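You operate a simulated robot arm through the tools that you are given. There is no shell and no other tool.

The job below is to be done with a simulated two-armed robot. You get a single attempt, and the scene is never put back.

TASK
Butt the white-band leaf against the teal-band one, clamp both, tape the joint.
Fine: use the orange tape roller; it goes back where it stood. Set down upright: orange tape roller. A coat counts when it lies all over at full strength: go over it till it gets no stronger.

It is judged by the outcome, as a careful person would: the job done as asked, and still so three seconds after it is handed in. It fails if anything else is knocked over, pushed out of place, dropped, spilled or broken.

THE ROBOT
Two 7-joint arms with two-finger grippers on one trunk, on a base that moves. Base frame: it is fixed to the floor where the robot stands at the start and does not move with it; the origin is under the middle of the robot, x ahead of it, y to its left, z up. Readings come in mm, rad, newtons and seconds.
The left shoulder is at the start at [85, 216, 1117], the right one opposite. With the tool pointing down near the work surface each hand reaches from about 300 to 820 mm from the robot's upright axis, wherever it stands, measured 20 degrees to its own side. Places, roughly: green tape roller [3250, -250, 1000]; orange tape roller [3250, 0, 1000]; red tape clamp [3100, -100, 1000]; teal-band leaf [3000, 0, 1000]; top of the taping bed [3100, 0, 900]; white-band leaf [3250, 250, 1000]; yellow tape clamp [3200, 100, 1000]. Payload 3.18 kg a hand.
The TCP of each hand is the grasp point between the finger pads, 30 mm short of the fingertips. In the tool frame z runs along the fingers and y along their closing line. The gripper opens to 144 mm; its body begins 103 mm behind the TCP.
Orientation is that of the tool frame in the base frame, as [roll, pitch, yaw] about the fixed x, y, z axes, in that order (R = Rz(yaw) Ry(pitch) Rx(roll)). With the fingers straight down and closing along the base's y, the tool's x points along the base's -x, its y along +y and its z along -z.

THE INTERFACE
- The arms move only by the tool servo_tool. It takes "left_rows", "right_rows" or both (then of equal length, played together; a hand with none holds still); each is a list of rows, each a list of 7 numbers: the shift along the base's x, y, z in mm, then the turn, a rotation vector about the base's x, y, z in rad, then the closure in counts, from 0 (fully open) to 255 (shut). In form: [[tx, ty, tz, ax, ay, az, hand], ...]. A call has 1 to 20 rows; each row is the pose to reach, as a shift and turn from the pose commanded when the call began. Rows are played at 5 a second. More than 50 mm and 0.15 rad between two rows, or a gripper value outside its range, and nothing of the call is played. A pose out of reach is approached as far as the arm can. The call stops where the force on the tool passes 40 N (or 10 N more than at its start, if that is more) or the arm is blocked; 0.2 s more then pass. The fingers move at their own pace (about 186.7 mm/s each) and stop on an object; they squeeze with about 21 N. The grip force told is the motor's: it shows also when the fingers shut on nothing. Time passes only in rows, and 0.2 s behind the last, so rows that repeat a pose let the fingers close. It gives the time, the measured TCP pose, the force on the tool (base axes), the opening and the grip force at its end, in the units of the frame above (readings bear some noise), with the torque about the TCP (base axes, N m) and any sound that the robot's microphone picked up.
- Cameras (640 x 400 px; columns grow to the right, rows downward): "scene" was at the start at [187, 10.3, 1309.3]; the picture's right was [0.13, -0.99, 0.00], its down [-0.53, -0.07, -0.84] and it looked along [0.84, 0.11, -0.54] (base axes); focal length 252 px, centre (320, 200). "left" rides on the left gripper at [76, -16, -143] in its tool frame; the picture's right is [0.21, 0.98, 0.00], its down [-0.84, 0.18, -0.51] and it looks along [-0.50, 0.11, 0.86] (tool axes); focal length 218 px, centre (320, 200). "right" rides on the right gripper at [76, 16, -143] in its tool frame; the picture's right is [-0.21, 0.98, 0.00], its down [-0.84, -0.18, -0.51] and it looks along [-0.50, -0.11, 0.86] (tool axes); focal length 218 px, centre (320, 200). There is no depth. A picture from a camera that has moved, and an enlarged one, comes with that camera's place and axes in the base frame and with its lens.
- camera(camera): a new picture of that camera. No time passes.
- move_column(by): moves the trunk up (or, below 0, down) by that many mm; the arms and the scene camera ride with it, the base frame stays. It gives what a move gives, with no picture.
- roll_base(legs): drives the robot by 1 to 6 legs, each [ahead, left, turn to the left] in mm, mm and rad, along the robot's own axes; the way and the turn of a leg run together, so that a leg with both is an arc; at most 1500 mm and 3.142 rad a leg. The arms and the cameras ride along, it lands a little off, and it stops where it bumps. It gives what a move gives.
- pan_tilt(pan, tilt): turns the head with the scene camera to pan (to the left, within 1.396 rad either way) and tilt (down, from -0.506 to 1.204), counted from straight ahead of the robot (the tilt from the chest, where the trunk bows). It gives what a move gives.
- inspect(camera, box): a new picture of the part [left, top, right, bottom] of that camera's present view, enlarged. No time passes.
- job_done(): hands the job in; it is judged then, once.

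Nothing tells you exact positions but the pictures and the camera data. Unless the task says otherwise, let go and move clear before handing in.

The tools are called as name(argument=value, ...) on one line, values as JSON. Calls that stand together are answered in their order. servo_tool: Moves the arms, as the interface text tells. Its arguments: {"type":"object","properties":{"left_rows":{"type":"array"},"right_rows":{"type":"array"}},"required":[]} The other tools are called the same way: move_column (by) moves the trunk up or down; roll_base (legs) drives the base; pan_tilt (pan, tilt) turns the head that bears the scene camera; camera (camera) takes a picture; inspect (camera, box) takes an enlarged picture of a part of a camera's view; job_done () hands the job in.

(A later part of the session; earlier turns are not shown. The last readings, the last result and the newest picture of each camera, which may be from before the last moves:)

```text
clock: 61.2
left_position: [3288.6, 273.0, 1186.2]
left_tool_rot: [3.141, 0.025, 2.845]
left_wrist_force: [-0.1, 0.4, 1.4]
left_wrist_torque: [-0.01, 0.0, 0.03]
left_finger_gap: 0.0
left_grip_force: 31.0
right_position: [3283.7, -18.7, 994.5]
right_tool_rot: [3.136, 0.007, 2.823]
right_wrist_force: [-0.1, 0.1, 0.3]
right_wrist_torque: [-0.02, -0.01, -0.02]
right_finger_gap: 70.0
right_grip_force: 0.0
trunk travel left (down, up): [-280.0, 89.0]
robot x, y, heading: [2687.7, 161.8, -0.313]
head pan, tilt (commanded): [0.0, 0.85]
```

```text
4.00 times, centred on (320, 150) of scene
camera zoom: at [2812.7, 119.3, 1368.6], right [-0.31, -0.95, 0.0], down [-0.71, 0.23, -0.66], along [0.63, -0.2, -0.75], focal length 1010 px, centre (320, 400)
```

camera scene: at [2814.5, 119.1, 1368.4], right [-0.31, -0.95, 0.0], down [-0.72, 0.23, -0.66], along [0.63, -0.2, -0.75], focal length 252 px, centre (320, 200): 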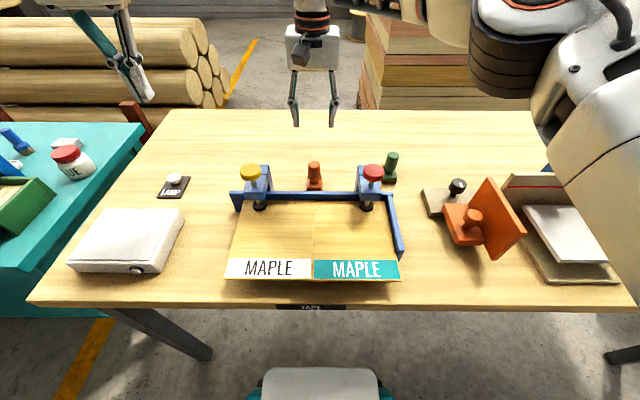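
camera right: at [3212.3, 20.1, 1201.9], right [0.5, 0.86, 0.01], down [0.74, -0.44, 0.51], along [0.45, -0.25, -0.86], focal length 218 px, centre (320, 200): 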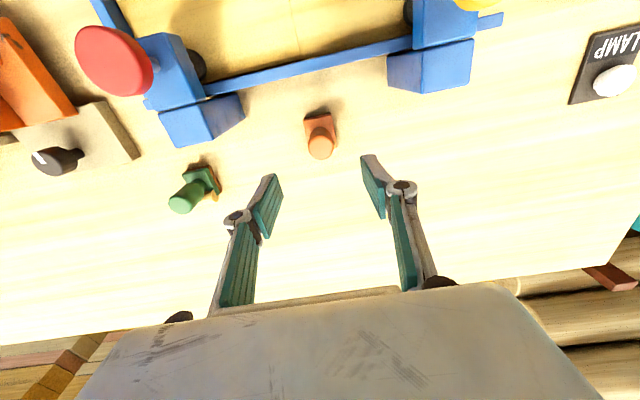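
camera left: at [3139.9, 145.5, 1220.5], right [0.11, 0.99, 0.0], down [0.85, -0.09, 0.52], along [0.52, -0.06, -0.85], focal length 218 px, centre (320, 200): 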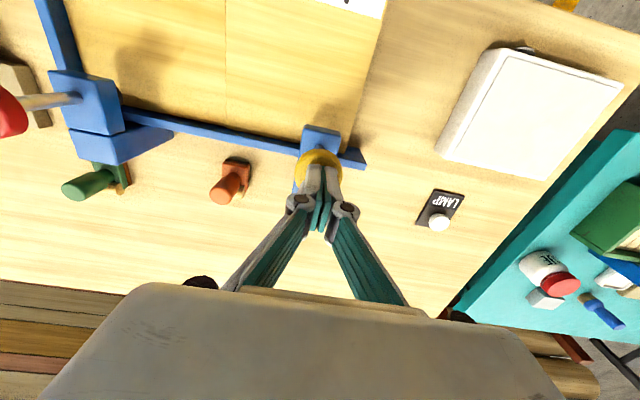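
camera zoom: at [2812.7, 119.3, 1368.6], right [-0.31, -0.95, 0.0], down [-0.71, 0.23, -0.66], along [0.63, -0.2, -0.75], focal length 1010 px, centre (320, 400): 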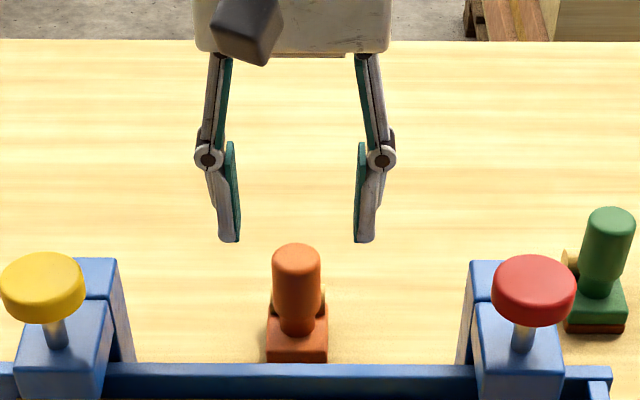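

Aligned within a couple of millimetres. I'll lower to grip height and close on the handle.

servo_tool(right_rows=[[-1, 0, -20, 0, 0, 0, 131], [-1.5, 0, -40, 0, 0, 0, 131], [-2, 0, -55, 0, 0, 0, 131], [-2, 0, -63, 0, 0, 0, 131], [-2, 0, -63, 0, 0, 0, 131]])

inspect(camera="scene", box=[270, 100, 370, 200])

inspect(camera="right", box=[220, 80, 420, 240])

```text
clock: 62.4
left_position: [3289.1, 272.2, 1187.3]
left_tool_rot: [3.141, 0.022, 2.845]
left_wrist_force: [0.2, 0.3, 0.4]
left_wrist_torque: [-0.01, 0.0, 0.0]
left_finger_gap: 0.0
left_grip_force: 30.6
right_position: [3282.2, -19.5, 931.6]
right_tool_rot: [3.137, 0.006, 2.824]
right_wrist_force: [0.0, -0.4, 0.8]
right_wrist_torque: [-0.03, -0.03, 0.02]
right_finger_gap: 69.9
right_grip_force: 0.0
trunk travel left (down, up): [-280.0, 89.0]
robot x, y, heading: [2688.6, 157.9, -0.314]
head pan, tilt (commanded): [0.0, 0.85]
```

```text
4.00 times, centred on (320, 150) of scene
camera zoom: at [2812.4, 119.4, 1368.6], right [-0.31, -0.95, 0.0], down [-0.71, 0.23, -0.66], along [0.63, -0.2, -0.75], focal length 1010 px, centre (320, 400)
```

zoom: 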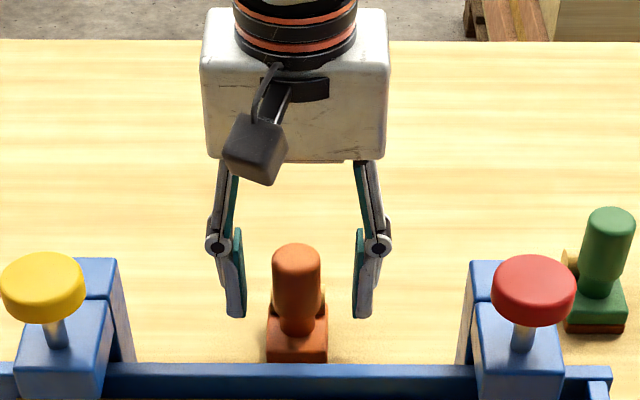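

```text
2.50 times, centred on (320, 160) of right
camera zoom: at [3212.1, 19.4, 1073.9], right [0.5, 0.86, 0.01], down [0.74, -0.44, 0.51], along [0.45, -0.25, -0.86], focal length 546 px, centre (320, 300)
```

zoom: 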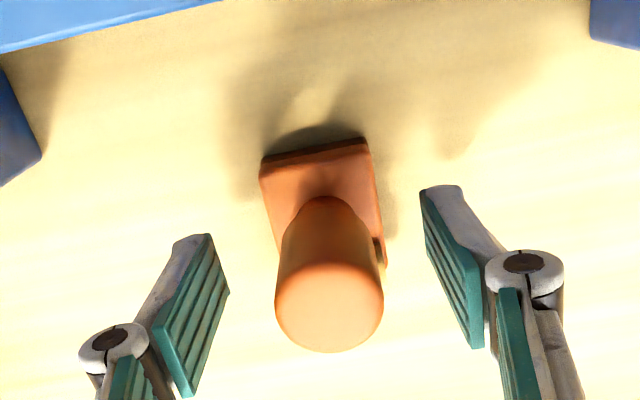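

The fingertips bracket the lower handle. Closing now.

servo_tool(right_rows=[[0, 0, 0, 0, 0, 0, 165], [0, 0, 0, 0, 0, 0, 185], [0, 0, 0, 0, 0, 0, 210], [0, 0, 0, 0, 0, 0, 255], [0, 0, 0, 0, 0, 0, 255], [0, 0, 0, 0, 0, 0, 255]])

inspect(camera="scene", box=[270, 100, 370, 200])

inspect(camera="right", box=[220, 80, 420, 240])

```text
clock: 63.8
left_position: [3288.0, 273.9, 1187.3]
left_tool_rot: [3.141, 0.024, 2.843]
left_wrist_force: [0.7, 0.4, -1.0]
left_wrist_torque: [0.0, 0.0, 0.01]
left_finger_gap: 0.1
left_grip_force: 30.7
right_position: [3281.5, -18.5, 930.9]
right_tool_rot: [3.136, 0.006, 2.826]
right_wrist_force: [0.0, -0.3, 1.5]
right_wrist_torque: [-0.03, 0.01, 0.0]
right_finger_gap: 31.2
right_grip_force: 21.0
trunk travel left (down, up): [-280.0, 89.0]
robot x, y, heading: [2691.1, 161.1, -0.314]
head pan, tilt (commanded): [0.0, 0.85]
```

```text
4.00 times, centred on (320, 150) of scene
camera zoom: at [2812.4, 119.4, 1368.6], right [-0.31, -0.95, 0.0], down [-0.71, 0.23, -0.66], along [0.63, -0.2, -0.75], focal length 1010 px, centre (320, 400)
```

zoom: 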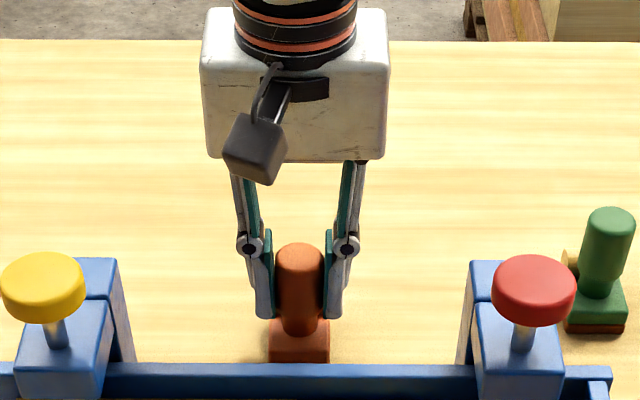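

```text
2.50 times, centred on (320, 160) of right
camera zoom: at [3212.0, 19.5, 1074.0], right [0.5, 0.86, 0.01], down [0.74, -0.44, 0.51], along [0.45, -0.25, -0.86], focal length 546 px, centre (320, 300)
```

zoom: 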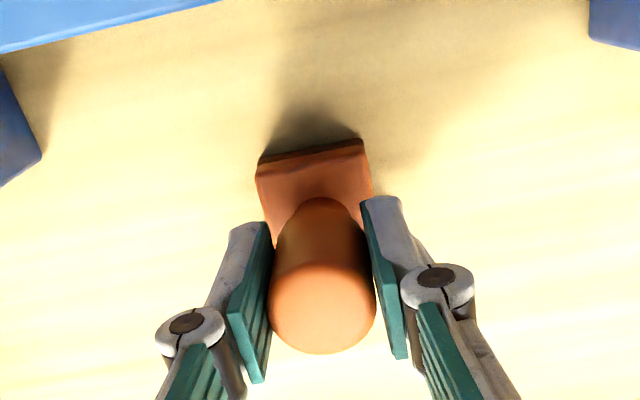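

The handle is held (31 mm gap, 21 N). I'll note this as the return pose, (3281.8, −18.7, 931), and lift it straight up.

servo_tool(right_rows=[[0, 0, 5, 0, 0, 0, 255], [0, 0, 20, 0, 0, 0, 255], [0, 0, 50, 0, 0, 0, 255], [0, 0, 85, 0, 0, 0, 255], [0, 0, 85, 0, 0, 0, 255]])

inspect(camera="scene", box=[270, 80, 370, 200])

camera(camera="right")

```text
clock: 65.0
left_position: [3289.1, 272.8, 1187.0]
left_tool_rot: [3.14, 0.023, 2.845]
left_wrist_force: [-0.4, 0.6, -0.6]
left_wrist_torque: [0.04, 0.03, 0.02]
left_finger_gap: 0.0
left_grip_force: 31.7
right_position: [3282.1, -18.9, 1018.4]
right_tool_rot: [3.136, 0.007, 2.824]
right_wrist_force: [0.4, -0.5, -2.1]
right_wrist_torque: [-0.05, -0.01, 0.02]
right_finger_gap: 31.4
right_grip_force: 20.8
trunk travel left (down, up): [-280.0, 89.0]
robot x, y, heading: [2687.0, 157.0, -0.314]
head pan, tilt (commanded): [0.0, 0.85]
```

```text
3.33 times, centred on (320, 140) of scene
camera zoom: at [2813.0, 119.1, 1368.5], right [-0.31, -0.95, 0.0], down [-0.71, 0.23, -0.66], along [0.63, -0.2, -0.75], focal length 842 px, centre (320, 400)
```

zoom: 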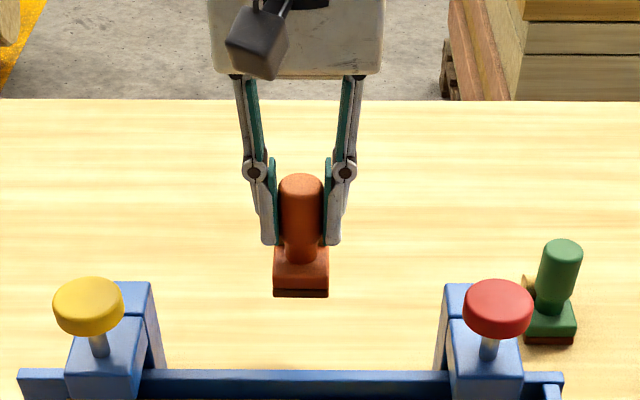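

```text
taken
camera right: at [3212.5, 19.2, 1160.3], right [0.5, 0.86, 0.01], down [0.74, -0.43, 0.51], along [0.44, -0.25, -0.86], focal length 218 px, centre (320, 200)
```

right: 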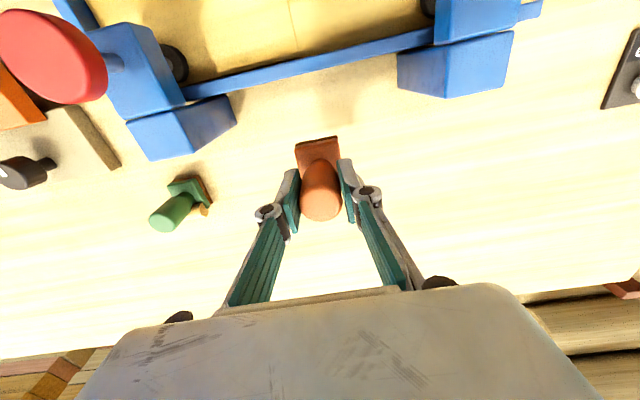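

The roller is lifted upright, its dark sole visible underneath. I'll carry it over the fence to the back part of the seam.

servo_tool(right_rows=[[-40, 13.5, 2, 0, 0, 0, 255], [-80, 27.5, 2, 0, 0, 0, 255], [-122, 41.8, 2, 0, 0, 0, 255], [-122, 41.8, 2, 0, 0, 0, 255]])

camera(camera="right")

inspect(camera="scene", box=[220, 100, 420, 280])

```text
clock: 66.0
left_position: [3290.1, 273.3, 1187.0]
left_tool_rot: [3.141, 0.021, 2.846]
left_wrist_force: [0.5, -0.4, -0.2]
left_wrist_torque: [0.01, 0.04, -0.01]
left_finger_gap: 0.0
left_grip_force: 30.9
right_position: [3157.2, 22.2, 1019.9]
right_tool_rot: [3.137, 0.007, 2.823]
right_wrist_force: [-0.1, 0.5, -1.3]
right_wrist_torque: [0.04, 0.03, -0.03]
right_finger_gap: 31.0
right_grip_force: 20.9
trunk travel left (down, up): [-280.0, 89.0]
robot x, y, heading: [2686.3, 161.9, -0.311]
head pan, tilt (commanded): [0.0, 0.85]
```

```text
taken
camera right: at [3088.2, 60.1, 1162.0], right [0.5, 0.86, 0.01], down [0.74, -0.44, 0.51], along [0.45, -0.25, -0.86], focal length 218 px, centre (320, 200)
```

right: 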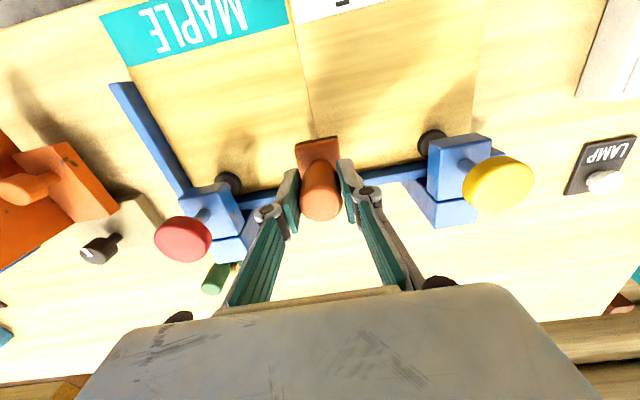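

```text
2.22 times, centred on (320, 190) of scene
camera zoom: at [2813.4, 119.3, 1368.4], right [-0.31, -0.95, 0.0], down [-0.71, 0.23, -0.66], along [0.63, -0.2, -0.75], focal length 561 px, centre (320, 222)
```

zoom: 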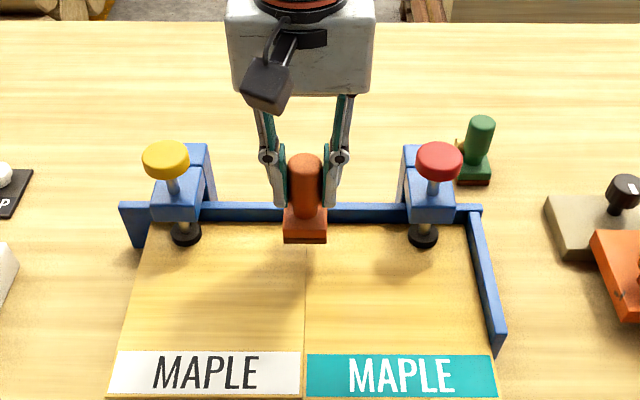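

The roller hovers over the seam near the fence, centred on the joint line. I'll lower it to just above the leaves and then gently to contact.

servo_tool(right_rows=[[0.3, 1, -20, 0, 0, 0, 255], [0.3, 1, -38, 0, 0, 0, 255], [0.3, 1, -42, 0, 0, 0, 255], [0.3, 1, -44, 0, 0, 0, 255]])

inspect(camera="scene", box=[260, 130, 380, 230])

inspect(camera="right", box=[220, 60, 420, 240])

```text
clock: 67.0
left_position: [3288.5, 273.6, 1187.4]
left_tool_rot: [3.14, 0.024, 2.844]
left_wrist_force: [-0.5, -1.0, 0.1]
left_wrist_torque: [0.02, 0.0, 0.03]
left_finger_gap: 0.1
left_grip_force: 30.4
right_position: [3158.4, 23.5, 977.5]
right_tool_rot: [3.136, 0.01, 2.824]
right_wrist_force: [-0.9, -4.7, 17.1]
right_wrist_torque: [-0.15, -0.05, 0.02]
right_finger_gap: 31.6
right_grip_force: 20.9
trunk travel left (down, up): [-280.0, 89.0]
robot x, y, heading: [2686.2, 158.8, -0.315]
head pan, tilt (commanded): [0.0, 0.85]
```

```text
4.00 times, centred on (320, 180) of scene
camera zoom: at [2811.4, 119.3, 1368.8], right [-0.31, -0.95, 0.0], down [-0.71, 0.23, -0.66], along [0.63, -0.2, -0.75], focal length 1010 px, centre (320, 280)
```

zoom: 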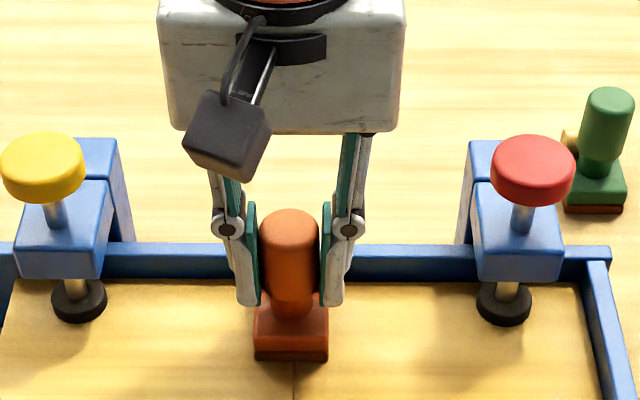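

```text
2.22 times, centred on (320, 150) of right
camera zoom: at [3088.1, 61.9, 1119.5], right [0.5, 0.86, 0.01], down [0.74, -0.44, 0.52], along [0.45, -0.25, -0.86], focal length 485 px, centre (320, 311)
```

zoom: 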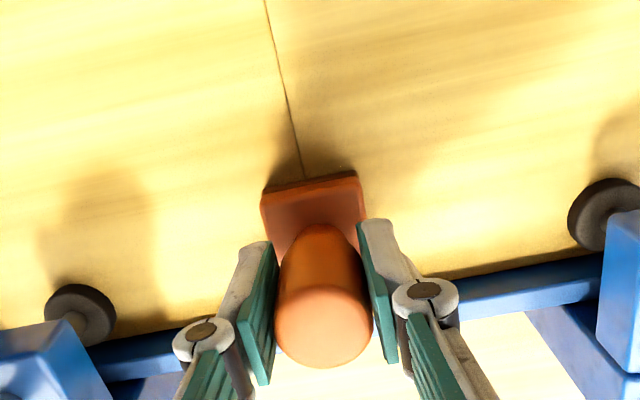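

The sole has touched down (17 N). I'll ease the pressure, slide back toward the fence carefully, and watch the forces.

servo_tool(right_rows=[[0, 0, 1.5, 0, 0, 0, 255], [3.8, -1.2, 1.5, 0, 0, 0, 255], [7.6, -2.5, 1.5, 0, 0, 0, 255], [11.4, -3.7, 1.5, 0, 0, 0, 255]])

inspect(camera="scene", box=[260, 130, 380, 230])

inspect(camera="right", box=[220, 60, 420, 240])

```text
clock: 68.0
left_position: [3287.9, 272.5, 1187.0]
left_tool_rot: [-3.141, 0.026, 2.845]
left_wrist_force: [0.0, 0.3, 0.1]
left_wrist_torque: [0.01, -0.01, 0.01]
left_finger_gap: 0.1
left_grip_force: 30.5
right_position: [3170.4, 20.8, 976.8]
right_tool_rot: [3.139, 0.008, 2.824]
right_wrist_force: [-2.1, 0.0, 4.8]
right_wrist_torque: [0.04, -0.07, 0.03]
right_finger_gap: 31.4
right_grip_force: 20.1
trunk travel left (down, up): [-280.0, 89.0]
robot x, y, heading: [2688.6, 162.9, -0.316]
head pan, tilt (commanded): [0.0, 0.85]
```

```text
4.00 times, centred on (320, 180) of scene
camera zoom: at [2811.9, 119.6, 1368.6], right [-0.31, -0.95, 0.0], down [-0.71, 0.23, -0.66], along [0.63, -0.2, -0.75], focal length 1010 px, centre (320, 280)
```

zoom: 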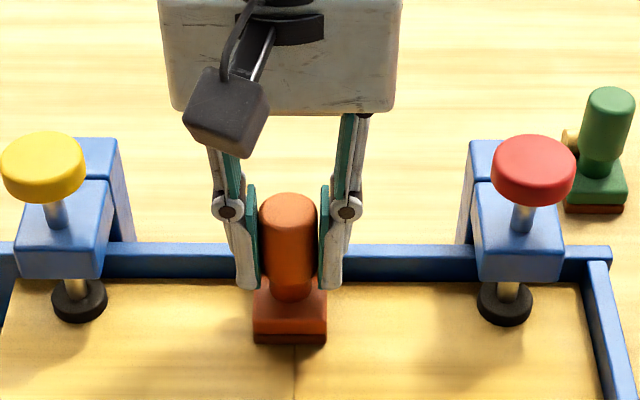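

```text
2.22 times, centred on (320, 150) of right
camera zoom: at [3100.6, 59.2, 1119.7], right [0.5, 0.86, 0.01], down [0.74, -0.44, 0.51], along [0.44, -0.25, -0.86], focal length 485 px, centre (320, 311)
```

zoom: 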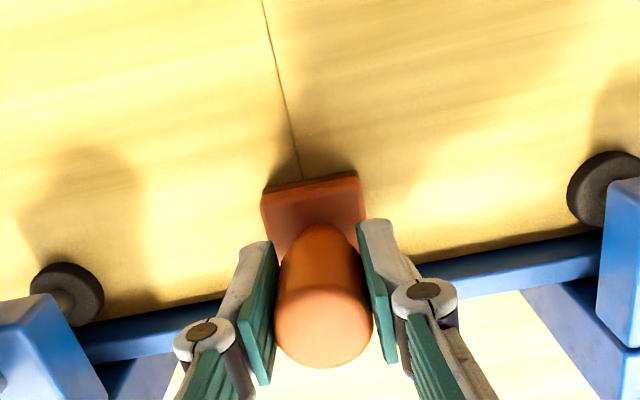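

The roller sits against the leaves near the fence with about 5 N; the seam is ~3 mm right of its middle, so I'll correct that and draw it slowly along the joint to the front.

servo_tool(right_rows=[[-10.7, 0.25, 0, 0, 0, 0, 255], [-20.5, 3.4, 0, 0, 0, 0, 255], [-30.3, 6.55, 0, 0, 0, 0, 255], [-40.1, 9.7, 0, 0, 0, 0, 255], [-49.9, 12.85, 0, 0, 0, 0, 255], [-59.7, 16.0, 0, 0, 0, 0, 255], [-69.5, 19.15, 0, 0, 0, 0, 255], [-79.3, 22.3, 0, 0, 0, 0, 255]])

inspect(camera="scene", box=[250, 130, 390, 270])

inspect(camera="right", box=[220, 60, 420, 240])

```text
clock: 69.8
left_position: [3288.0, 273.1, 1188.0]
left_tool_rot: [3.141, 0.025, 2.843]
left_wrist_force: [0.6, 0.3, -0.2]
left_wrist_torque: [0.02, -0.04, 0.04]
left_finger_gap: 0.0
left_grip_force: 29.9
right_position: [3090.4, 45.4, 976.2]
right_tool_rot: [3.138, 0.007, 2.823]
right_wrist_force: [1.6, -0.6, 6.5]
right_wrist_torque: [-0.06, -0.25, 0.03]
right_finger_gap: 31.3
right_grip_force: 20.9
trunk travel left (down, up): [-280.0, 89.0]
robot x, y, heading: [2689.5, 159.9, -0.316]
head pan, tilt (commanded): [0.0, 0.85]
```

```text
2.86 times, centred on (320, 200) of scene
camera zoom: at [2812.2, 119.4, 1368.6], right [-0.31, -0.95, 0.0], down [-0.71, 0.23, -0.66], along [0.63, -0.2, -0.75], focal length 722 px, centre (320, 200)
```

zoom: 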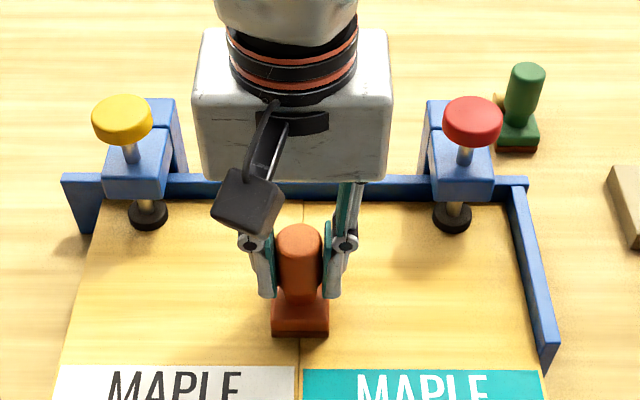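

```text
2.22 times, centred on (320, 150) of right
camera zoom: at [3020.1, 82.5, 1119.5], right [0.5, 0.86, 0.01], down [0.74, -0.43, 0.51], along [0.45, -0.25, -0.86], focal length 485 px, centre (320, 311)
```

zoom: 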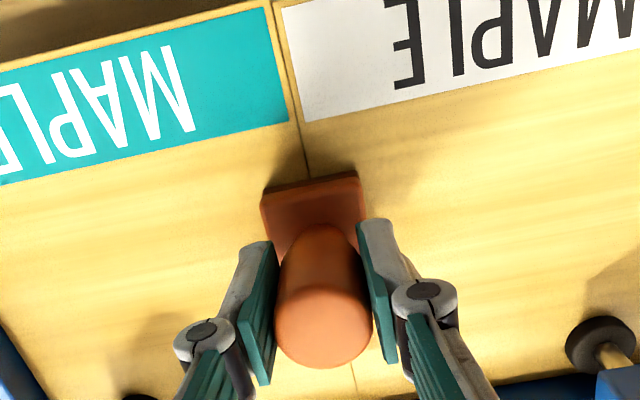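

Let me check whether any tape shows behind the roller.

inspect(camera="scene", box=[295, 180, 345, 215])

inspect(camera="right", box=[300, 200, 400, 260])

camera(camera="left")

```text
11.43 times, centred on (320, 198) of scene
camera zoom: at [2812.2, 119.4, 1368.6], right [-0.31, -0.95, 0.0], down [-0.71, 0.23, -0.66], along [0.63, -0.2, -0.75], focal length 2886 px, centre (320, 229)
```

zoom: 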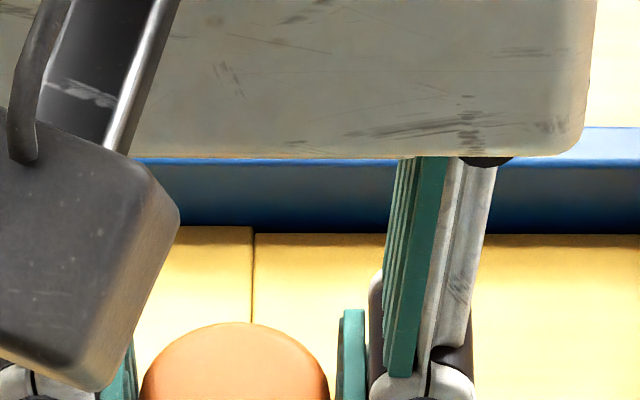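

```text
6.40 times, centred on (350, 230) of right
camera zoom: at [3020.1, 82.5, 1119.5], right [0.5, 0.86, 0.01], down [0.74, -0.43, 0.51], along [0.45, -0.25, -0.86], focal length 1397 px, centre (128, 8)
```

zoom: 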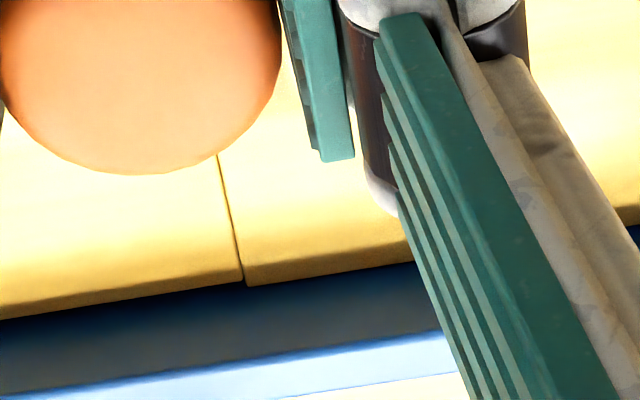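

```text
taken
camera left: at [3208.1, 280.2, 1328.2], right [0.09, 1.0, 0.0], down [0.85, -0.07, 0.53], along [0.53, -0.05, -0.85], focal length 218 px, centre (320, 200)
```

left: 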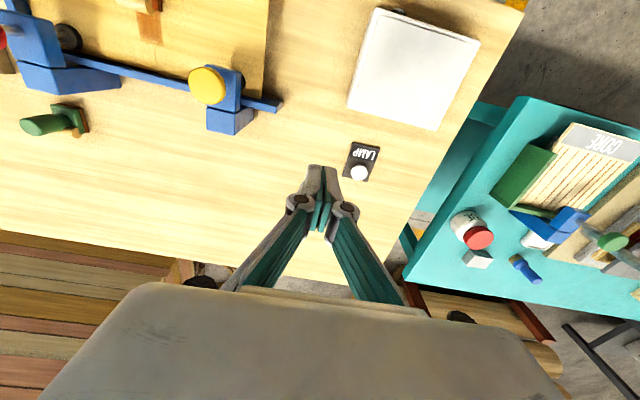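

In the left camera a brown strip shows just behind the roller, so tape is being laid somewhere. I'll zoom in on it.

inspect(camera="left", box=[60, 0, 260, 110])

inspect(camera="left", box=[110, 0, 200, 70])

```text
3.20 times, centred on (160, 55) of left
camera zoom: at [3208.1, 280.2, 1328.2], right [0.09, 1.0, 0.0], down [0.85, -0.07, 0.53], along [0.53, -0.05, -0.85], focal length 698 px, centre (832, 664)
```

zoom: 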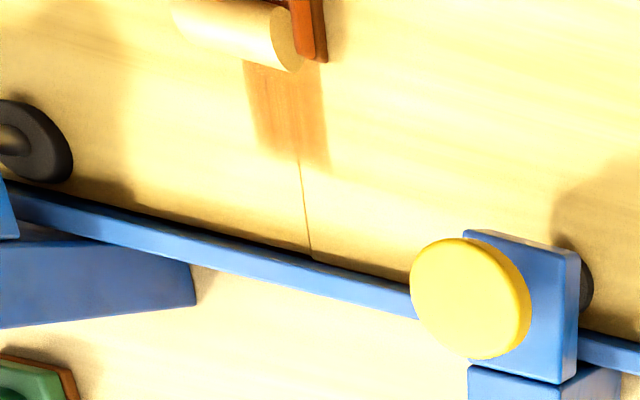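

```text
5.71 times, centred on (155, 35) of left
camera zoom: at [3208.1, 280.2, 1328.2], right [0.09, 1.0, 0.0], down [0.85, -0.07, 0.53], along [0.53, -0.05, -0.85], focal length 1247 px, centre (1263, 1143)
```

zoom: 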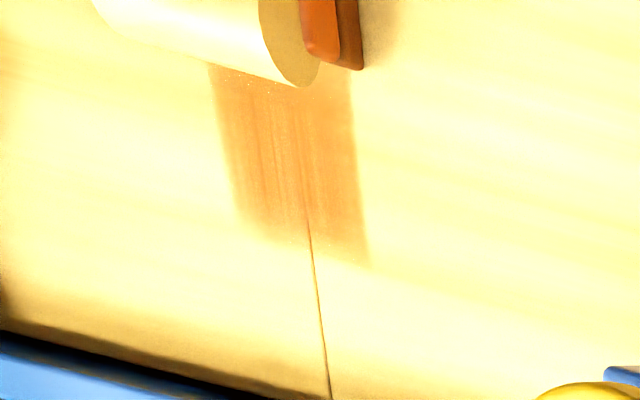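

Tape is indeed laid as a translucent strip about 35 mm wide, centred near the seam; the tape roll sits behind the sole. I'll finish this pass to the front edge and then examine the strip.

servo_tool(right_rows=[[-8.8, 3.6, 0, 0, 0, 0, 255], [-17.6, 7.2, 0, 0, 0, 0, 255], [-26.7, 10.1, 0, 0, 0, 0, 255], [-35.7, 13.0, 0, 0, 0, 0, 255], [-44.7, 15.9, 0, 0, 0, 0, 255], [-53.8, 18.9, 0, 0, 0, 0, 255], [-62.8, 21.8, 0, 0, 0, 0, 255], [-71.9, 24.7, 0, 0, 0, 0, 255], [-80.9, 27.6, 0, 0, 0, 0, 255]])

inspect(camera="scene", box=[220, 170, 420, 300])

inspect(camera="right", box=[200, 60, 440, 260])

inspect(camera="left", box=[60, 0, 260, 110])

```text
clock: 71.8
left_position: [3288.6, 273.7, 1186.3]
left_tool_rot: [3.14, 0.026, 2.845]
left_wrist_force: [-0.4, -0.5, -0.1]
left_wrist_torque: [-0.01, 0.0, 0.01]
left_finger_gap: 0.0
left_grip_force: 30.6
right_position: [3012.5, 71.5, 976.5]
right_tool_rot: [3.134, 0.01, 2.825]
right_wrist_force: [4.9, -2.3, 15.4]
right_wrist_torque: [-0.16, -0.28, 0.0]
right_finger_gap: 31.5
right_grip_force: 21.3
trunk travel left (down, up): [-280.0, 89.0]
robot x, y, heading: [2689.4, 161.3, -0.311]
head pan, tilt (commanded): [0.0, 0.85]
```

```text
3.08 times, centred on (320, 235) of scene
camera zoom: at [2812.3, 119.5, 1368.8], right [-0.31, -0.95, 0.0], down [-0.71, 0.23, -0.66], along [0.63, -0.2, -0.75], focal length 777 px, centre (320, 92)
```

zoom: 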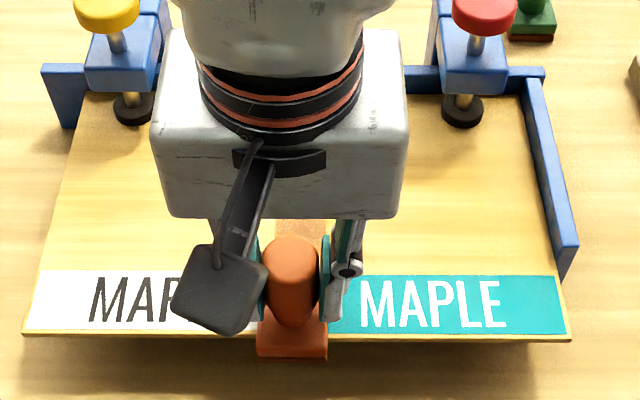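

```text
2.00 times, centred on (320, 160) of right
camera zoom: at [2940.8, 110.4, 1119.2], right [0.5, 0.86, 0.01], down [0.74, -0.44, 0.51], along [0.45, -0.25, -0.86], focal length 436 px, centre (320, 280)
```

zoom: 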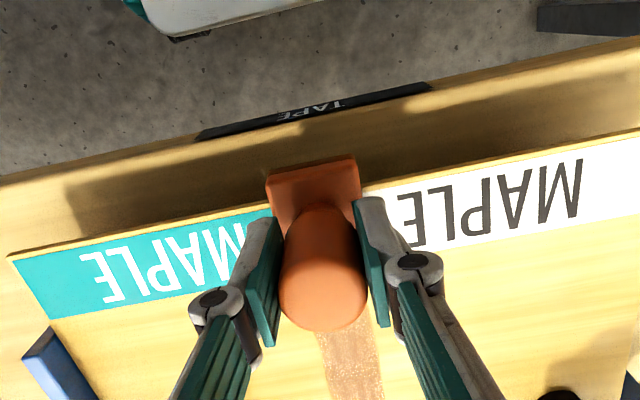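

```text
3.20 times, centred on (160, 55) of left
camera zoom: at [3208.2, 280.2, 1328.4], right [0.09, 1.0, 0.0], down [0.85, -0.07, 0.53], along [0.53, -0.05, -0.85], focal length 698 px, centre (832, 664)
```

zoom: 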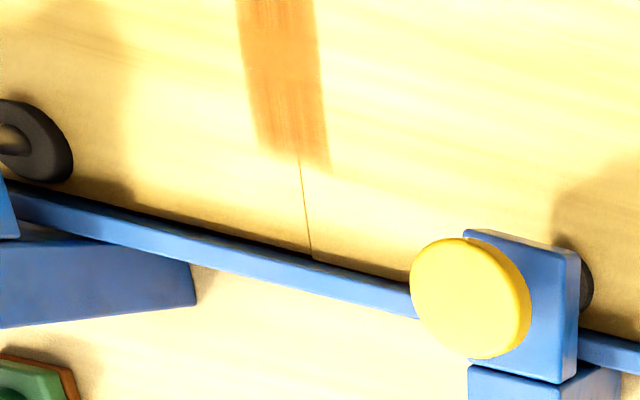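

The first pass reached the front edge. I'll go back over the same line toward the fence for a second coat.

servo_tool(right_rows=[[10.5, -3.4, 0, 0, 0, 0, 255], [20.9, -6.7, 0, 0, 0, 0, 255], [31.4, -10.1, 0, 0, 0, 0, 255], [41.9, -13.5, 0, 0, 0, 0, 255], [52.4, -16.8, 0, 0, 0, 0, 255], [62.8, -20.2, 0, 0, 0, 0, 255], [73.3, -23.6, 0, 0, 0, 0, 255], [83.8, -27, 0, 0, 0, 0, 255], [94.2, -30.3, 0, 0, 0, 0, 255], [104.7, -33.7, 0, 0, 0, 0, 255], [115.2, -37.1, 0, 0, 0, 0, 255], [125.6, -40.4, 0, 0, 0, 0, 255], [136.1, -43.8, 0, 0, 0, 0, 255], [146.6, -47.2, 0, 0, 0, 0, 255], [157, -50.5, 0, 0, 0, 0, 255]])

inspect(camera="scene", box=[220, 170, 420, 300])

inspect(camera="left", box=[60, 0, 260, 110])

```text
clock: 75.0
left_position: [3287.8, 273.3, 1187.1]
left_tool_rot: [-3.141, 0.025, 2.846]
left_wrist_force: [0.8, -0.2, -0.1]
left_wrist_torque: [0.0, -0.02, 0.0]
left_finger_gap: 0.1
left_grip_force: 30.8
right_position: [3166.5, 20.8, 977.3]
right_tool_rot: [3.135, 0.006, 2.824]
right_wrist_force: [0.3, 1.4, 1.3]
right_wrist_torque: [0.02, 0.03, -0.03]
right_finger_gap: 31.2
right_grip_force: 21.0
trunk travel left (down, up): [-280.0, 89.0]
robot x, y, heading: [2688.5, 157.6, -0.311]
head pan, tilt (commanded): [0.0, 0.85]
```

```text
3.08 times, centred on (320, 235) of scene
camera zoom: at [2812.4, 119.5, 1368.6], right [-0.31, -0.95, 0.0], down [-0.71, 0.23, -0.66], along [0.63, -0.2, -0.75], focal length 777 px, centre (320, 92)
```

zoom: 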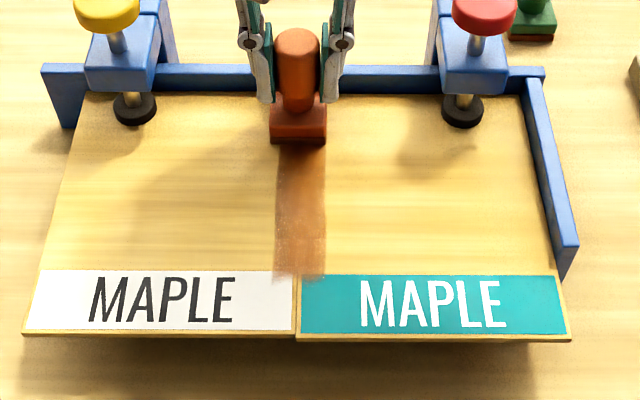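

```text
3.20 times, centred on (160, 55) of left
camera zoom: at [3208.4, 280.2, 1328.2], right [0.09, 1.0, 0.0], down [0.85, -0.07, 0.53], along [0.53, -0.05, -0.85], focal length 698 px, centre (832, 664)
```

zoom: 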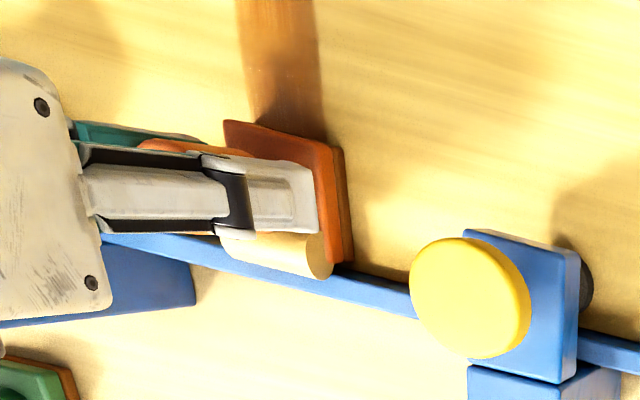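

The strip stops sharply both before the fence and just behind the label bands, i.e. the joint's patch is the middle ~130 mm; it darkens with each pass but is still lighter at its front end. I'll run more passes with slightly firmer contact.

servo_tool(right_rows=[[-9.5, 3.1, -1, 0, 0, 0, 255], [-19, 6.1, -1, 0, 0, 0, 255], [-28.6, 9.2, -1, 0, 0, 0, 255], [-38.1, 12.2, -1, 0, 0, 0, 255], [-47.6, 15.3, -1, 0, 0, 0, 255], [-57.1, 18.4, -1, 0, 0, 0, 255], [-66.6, 21.4, -1, 0, 0, 0, 255], [-76.2, 24.5, -1, 0, 0, 0, 255], [-85.7, 27.5, -1, 0, 0, 0, 255], [-95.2, 30.6, -1, 0, 0, 0, 255], [-104.7, 33.7, -0.5, 0, 0, 0, 255], [-114.2, 36.7, -0.5, 0, 0, 0, 255], [-123.8, 39.8, -0.5, 0, 0, 0, 255], [-133.3, 42.8, 0, 0, 0, 0, 255], [-142.8, 45.9, 0, 0, 0, 0, 255]])

inspect(camera="left", box=[60, 0, 260, 110])

servo_tool(right_rows=[[9.5, -3.1, 0, 0, 0, 0, 255], [19, -6.1, 0, 0, 0, 0, 255], [28.6, -9.2, 0, 0, 0, 0, 255], [38.1, -12.2, 0, 0, 0, 0, 255], [47.6, -15.3, -0.5, 0, 0, 0, 255], [57.1, -18.4, -0.5, 0, 0, 0, 255], [66.6, -21.4, -1, 0, 0, 0, 255], [76.2, -24.5, -1, 0, 0, 0, 255], [85.7, -27.5, -1, 0, 0, 0, 255], [95.2, -30.6, -1, 0, 0, 0, 255], [104.7, -33.7, -1, 0, 0, 0, 255], [114.2, -36.7, -1, 0, 0, 0, 255], [123.8, -39.8, -1, 0, 0, 0, 255], [133.3, -42.8, -1, 0, 0, 0, 255], [145, -46.6, -1, 0, 0, 0, 255]])

inspect(camera="scene", box=[220, 170, 420, 300])

```text
clock: 78.2
left_position: [3288.5, 273.3, 1187.6]
left_tool_rot: [-3.141, 0.024, 2.845]
left_wrist_force: [0.3, -0.2, 0.0]
left_wrist_torque: [-0.01, 0.0, -0.03]
left_finger_gap: 0.0
left_grip_force: 30.5
right_position: [3023.8, 66.2, 977.5]
right_tool_rot: [3.138, 0.007, 2.823]
right_wrist_force: [0.7, -0.2, -1.8]
right_wrist_torque: [0.02, 0.01, 0.02]
right_finger_gap: 31.5
right_grip_force: 21.2
trunk travel left (down, up): [-280.0, 89.0]
robot x, y, heading: [2688.3, 159.5, -0.309]
head pan, tilt (commanded): [0.0, 0.85]
```

```text
3.20 times, centred on (160, 55) of left
camera zoom: at [3208.3, 280.2, 1328.1], right [0.09, 1.0, 0.0], down [0.85, -0.07, 0.53], along [0.53, -0.05, -0.85], focal length 698 px, centre (832, 664)
```

zoom: 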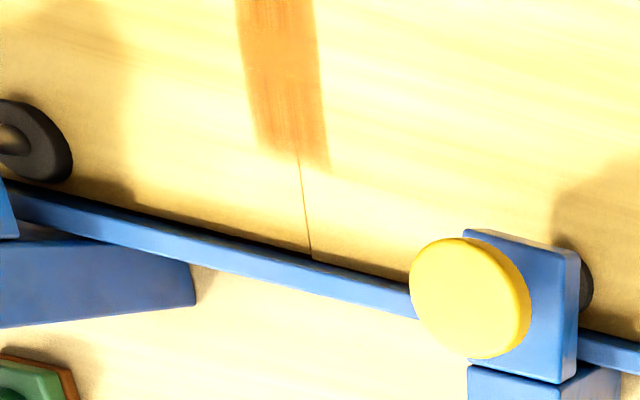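

```text
clock: 81.4
left_position: [3288.9, 274.2, 1188.0]
left_tool_rot: [-3.141, 0.025, 2.845]
left_wrist_force: [-0.7, 0.6, 0.6]
left_wrist_torque: [-0.01, -0.04, 0.03]
left_finger_gap: 0.0
left_grip_force: 30.2
right_position: [3170.1, 18.5, 975.7]
right_tool_rot: [3.137, 0.007, 2.824]
right_wrist_force: [-0.7, 0.5, 2.4]
right_wrist_torque: [0.07, 0.09, -0.05]
right_finger_gap: 31.4
right_grip_force: 20.9
trunk travel left (down, up): [-280.0, 89.0]
robot x, y, heading: [2690.2, 159.0, -0.317]
head pan, tilt (commanded): [0.0, 0.85]
```

```text
3.08 times, centred on (320, 235) of scene
camera zoom: at [2812.3, 119.5, 1368.6], right [-0.31, -0.95, 0.0], down [-0.71, 0.23, -0.66], along [0.63, -0.2, -0.75], focal length 777 px, centre (320, 92)
```

zoom: 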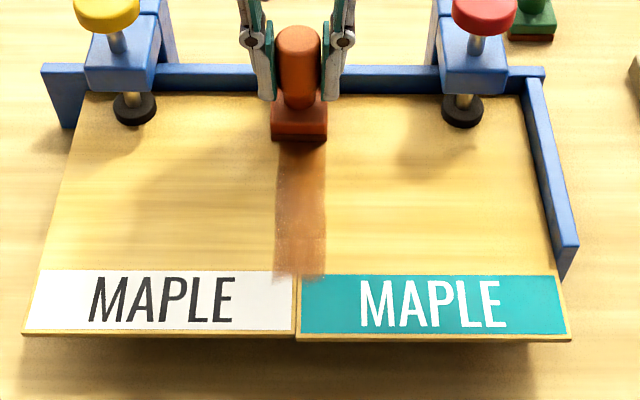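

The strip's back part looks even but the front part is lighter, and the last pass barely touched there. Let me zoom in to compare.

inspect(camera="scene", box=[290, 205, 350, 270])

inspect(camera="right", box=[240, 20, 400, 160])

```text
6.15 times, centred on (320, 238) of scene
camera zoom: at [2812.3, 119.5, 1368.6], right [-0.31, -0.95, 0.0], down [-0.71, 0.23, -0.66], along [0.63, -0.2, -0.75], focal length 1554 px, centre (320, -31)
```

zoom: 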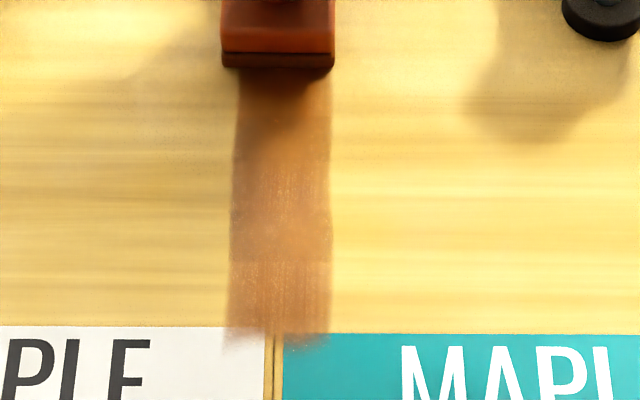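

```text
2.86 times, centred on (320, 90) of right
camera zoom: at [3099.7, 57.6, 1118.5], right [0.5, 0.86, 0.01], down [0.74, -0.44, 0.51], along [0.45, -0.25, -0.86], focal length 624 px, centre (320, 514)
```

zoom: 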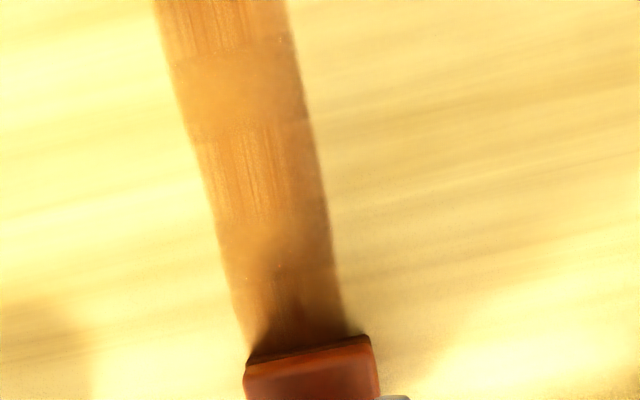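

The coat shows smooth (full) zones and streaky (thin) zones, so contact has been uneven. I'll make slower passes with the force held near 6–10 N, checking it piecewise.

servo_tool(right_rows=[[0, 0, -1, 0, 0, 0, 255], [-5.7, 1.8, -1, 0, 0, 0, 255], [-11.4, 3.7, -1, 0, 0, 0, 255], [-17.1, 5.5, -1, 0, 0, 0, 255], [-22.8, 7.3, -1, 0, 0, 0, 255], [-28.6, 9.2, -1, 0, 0, 0, 255], [-34.3, 11, -1, 0, 0, 0, 255], [-40, 12.9, -1, 0, 0, 0, 255]])

```text
clock: 83.2
left_position: [3288.0, 273.1, 1187.4]
left_tool_rot: [3.141, 0.024, 2.846]
left_wrist_force: [-0.1, -0.2, -0.2]
left_wrist_torque: [-0.03, -0.03, -0.03]
left_finger_gap: 0.0
left_grip_force: 31.0
right_position: [3130.2, 33.2, 974.8]
right_tool_rot: [3.135, 0.007, 2.823]
right_wrist_force: [5.4, -2.1, 16.4]
right_wrist_torque: [-0.09, -0.15, 0.02]
right_finger_gap: 31.1
right_grip_force: 20.5
trunk travel left (down, up): [-280.0, 89.0]
robot x, y, heading: [2687.6, 163.5, -0.318]
head pan, tilt (commanded): [0.0, 0.85]
```

Firm contact at 16 N here. I'll ease it half a millimetre and keep going forward.

servo_tool(right_rows=[[-5.7, 1.8, 0.5, 0, 0, 0, 255], [-11.4, 3.7, 0.5, 0, 0, 0, 255], [-17.1, 5.5, 0.5, 0, 0, 0, 255], [-22.8, 7.3, 0.5, 0, 0, 0, 255], [-28.6, 9.2, 0.5, 0, 0, 0, 255], [-34.3, 11, 0.5, 0, 0, 0, 255], [-40, 12.9, 0.5, 0, 0, 0, 255]])

```text
clock: 84.8
left_position: [3290.2, 273.1, 1186.8]
left_tool_rot: [-3.141, 0.023, 2.845]
left_wrist_force: [0.3, 0.1, 0.2]
left_wrist_torque: [-0.01, 0.0, -0.02]
left_finger_gap: 0.0
left_grip_force: 31.1
right_position: [3089.8, 46.0, 975.6]
right_tool_rot: [3.137, 0.007, 2.824]
right_wrist_force: [2.2, -1.8, 9.5]
right_wrist_torque: [-0.08, -0.32, 0.01]
right_finger_gap: 31.2
right_grip_force: 21.0
trunk travel left (down, up): [-280.0, 89.0]
robot x, y, heading: [2689.7, 164.0, -0.314]
head pan, tilt (commanded): [0.0, 0.85]
```

servo_tool(right_rows=[[-5.7, 1.8, 0, 0, 0, 0, 255], [-11.4, 3.7, 0, 0, 0, 0, 255], [-17.1, 5.5, 0, 0, 0, 0, 255], [-22.8, 7.3, 0, 0, 0, 0, 255], [-28.6, 9.2, 0, 0, 0, 0, 255], [-34.3, 11, 0, 0, 0, 0, 255], [-40, 12.9, 0, 0, 0, 0, 255]])

```text
clock: 86.4
left_position: [3288.4, 272.6, 1185.9]
left_tool_rot: [-3.141, 0.023, 2.844]
left_wrist_force: [-0.1, -0.3, 0.5]
left_wrist_torque: [-0.01, -0.02, 0.01]
left_finger_gap: 0.1
left_grip_force: 31.2
right_position: [3049.3, 58.1, 975.2]
right_tool_rot: [3.136, 0.008, 2.822]
right_wrist_force: [1.5, -0.4, 6.7]
right_wrist_torque: [-0.05, 0.06, -0.04]
right_finger_gap: 31.4
right_grip_force: 20.9
trunk travel left (down, up): [-280.0, 89.0]
robot x, y, heading: [2687.7, 161.4, -0.314]
head pan, tilt (commanded): [0.0, 0.85]
```

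Good steady contact (about 7 N) near the front. I'll go a bit further to pass the strip's front end.

servo_tool(right_rows=[[-5.7, 1.8, -0.3, 0, 0, 0, 255], [-11.4, 3.7, -0.3, 0, 0, 0, 255], [-17.1, 5.5, -0.3, 0, 0, 0, 255], [-22.8, 7.3, -0.3, 0, 0, 0, 255], [-28.6, 9.2, -0.3, 0, 0, 0, 255]])

inspect(camera="left", box=[60, 0, 260, 110])

camera(camera="right")

```text
clock: 87.6
left_position: [3289.1, 272.2, 1187.0]
left_tool_rot: [-3.141, 0.025, 2.845]
left_wrist_force: [0.2, -0.1, 0.3]
left_wrist_torque: [0.02, 0.0, 0.0]
left_finger_gap: 0.0
left_grip_force: 30.8
right_position: [3020.6, 66.8, 975.0]
right_tool_rot: [3.137, 0.007, 2.824]
right_wrist_force: [2.2, -1.2, 9.8]
right_wrist_torque: [-0.09, -0.16, 0.0]
right_finger_gap: 31.3
right_grip_force: 21.0
trunk travel left (down, up): [-280.0, 89.0]
robot x, y, heading: [2689.0, 160.0, -0.313]
head pan, tilt (commanded): [0.0, 0.85]
```

```text
3.20 times, centred on (160, 55) of left
camera zoom: at [3208.3, 280.1, 1328.2], right [0.09, 1.0, 0.0], down [0.85, -0.07, 0.53], along [0.53, -0.05, -0.85], focal length 698 px, centre (832, 664)
```

zoom: 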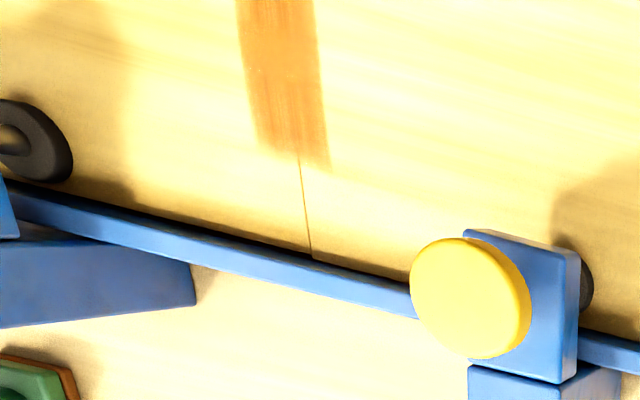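

```text
taken
camera right: at [2951.5, 105.7, 1117.8], right [0.5, 0.86, 0.01], down [0.74, -0.44, 0.51], along [0.45, -0.25, -0.86], focal length 218 px, centre (320, 200)
```

right: 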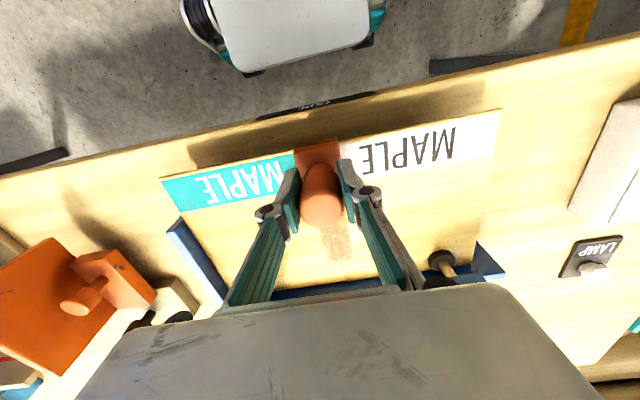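

Contact was kept all the way. I'll look closely at the back part of the strip from the left camera.

inspect(camera="left", box=[125, 0, 175, 60])

inspect(camera="right", box=[300, 190, 380, 280])

```text
6.67 times, centred on (150, 30) of left
camera zoom: at [3208.3, 280.1, 1328.2], right [0.09, 1.0, 0.0], down [0.85, -0.07, 0.53], along [0.53, -0.05, -0.85], focal length 1455 px, centre (1453, 1333)
```

zoom: 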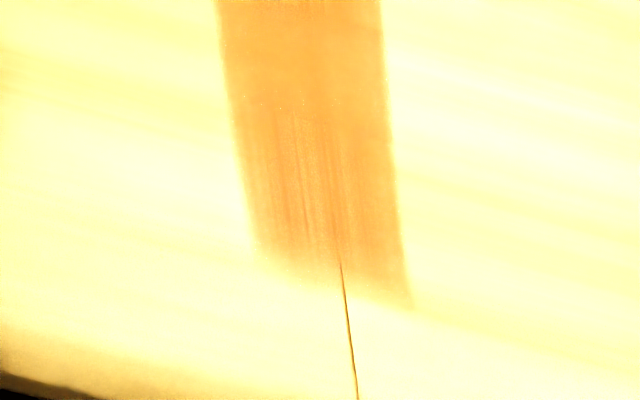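

```text
4.44 times, centred on (340, 235) of right
camera zoom: at [2951.5, 105.7, 1117.8], right [0.5, 0.86, 0.01], down [0.74, -0.44, 0.51], along [0.45, -0.25, -0.86], focal length 970 px, centre (231, 44)
```

zoom: 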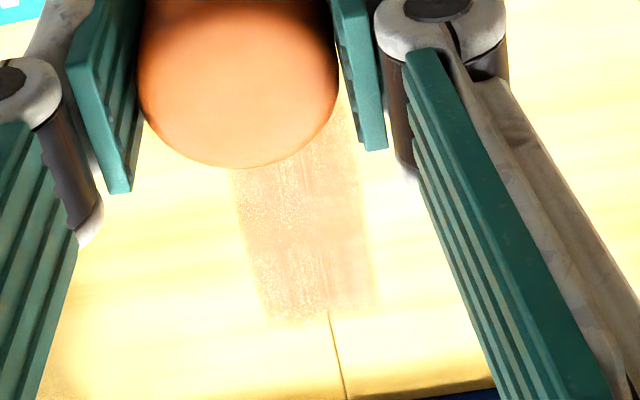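

The very back end still looks streaky. I'll make another slow full pass back to the fence.

servo_tool(right_rows=[[7.7, -2.5, 0, 0, 0, 0, 255], [15.4, -5, 0, 0, 0, 0, 255], [23.1, -7.4, 0, 0, 0, 0, 255], [30.8, -9.9, 0, 0, 0, 0, 255], [38.6, -12.4, 0, 0, 0, 0, 255], [46.3, -14.9, 0, 0, 0, 0, 255], [54, -17.4, 0, 0, 0, 0, 255], [61.7, -19.8, 0, 0, 0, 0, 255], [69.4, -22.3, 0, 0, 0, 0, 255], [77.1, -24.8, 0, 0, 0, 0, 255]])

```text
clock: 89.8
left_position: [3287.8, 273.0, 1187.3]
left_tool_rot: [-3.141, 0.024, 2.845]
left_wrist_force: [-0.3, 1.0, 0.4]
left_wrist_torque: [0.01, 0.01, 0.0]
left_finger_gap: 0.1
left_grip_force: 30.9
right_position: [3097.6, 45.1, 974.8]
right_tool_rot: [3.137, 0.008, 2.824]
right_wrist_force: [-4.0, 0.3, 9.3]
right_wrist_torque: [0.04, 0.21, -0.05]
right_finger_gap: 31.3
right_grip_force: 21.1
trunk travel left (down, up): [-280.0, 89.0]
robot x, y, heading: [2687.3, 162.7, -0.318]
head pan, tilt (commanded): [0.0, 0.85]
```

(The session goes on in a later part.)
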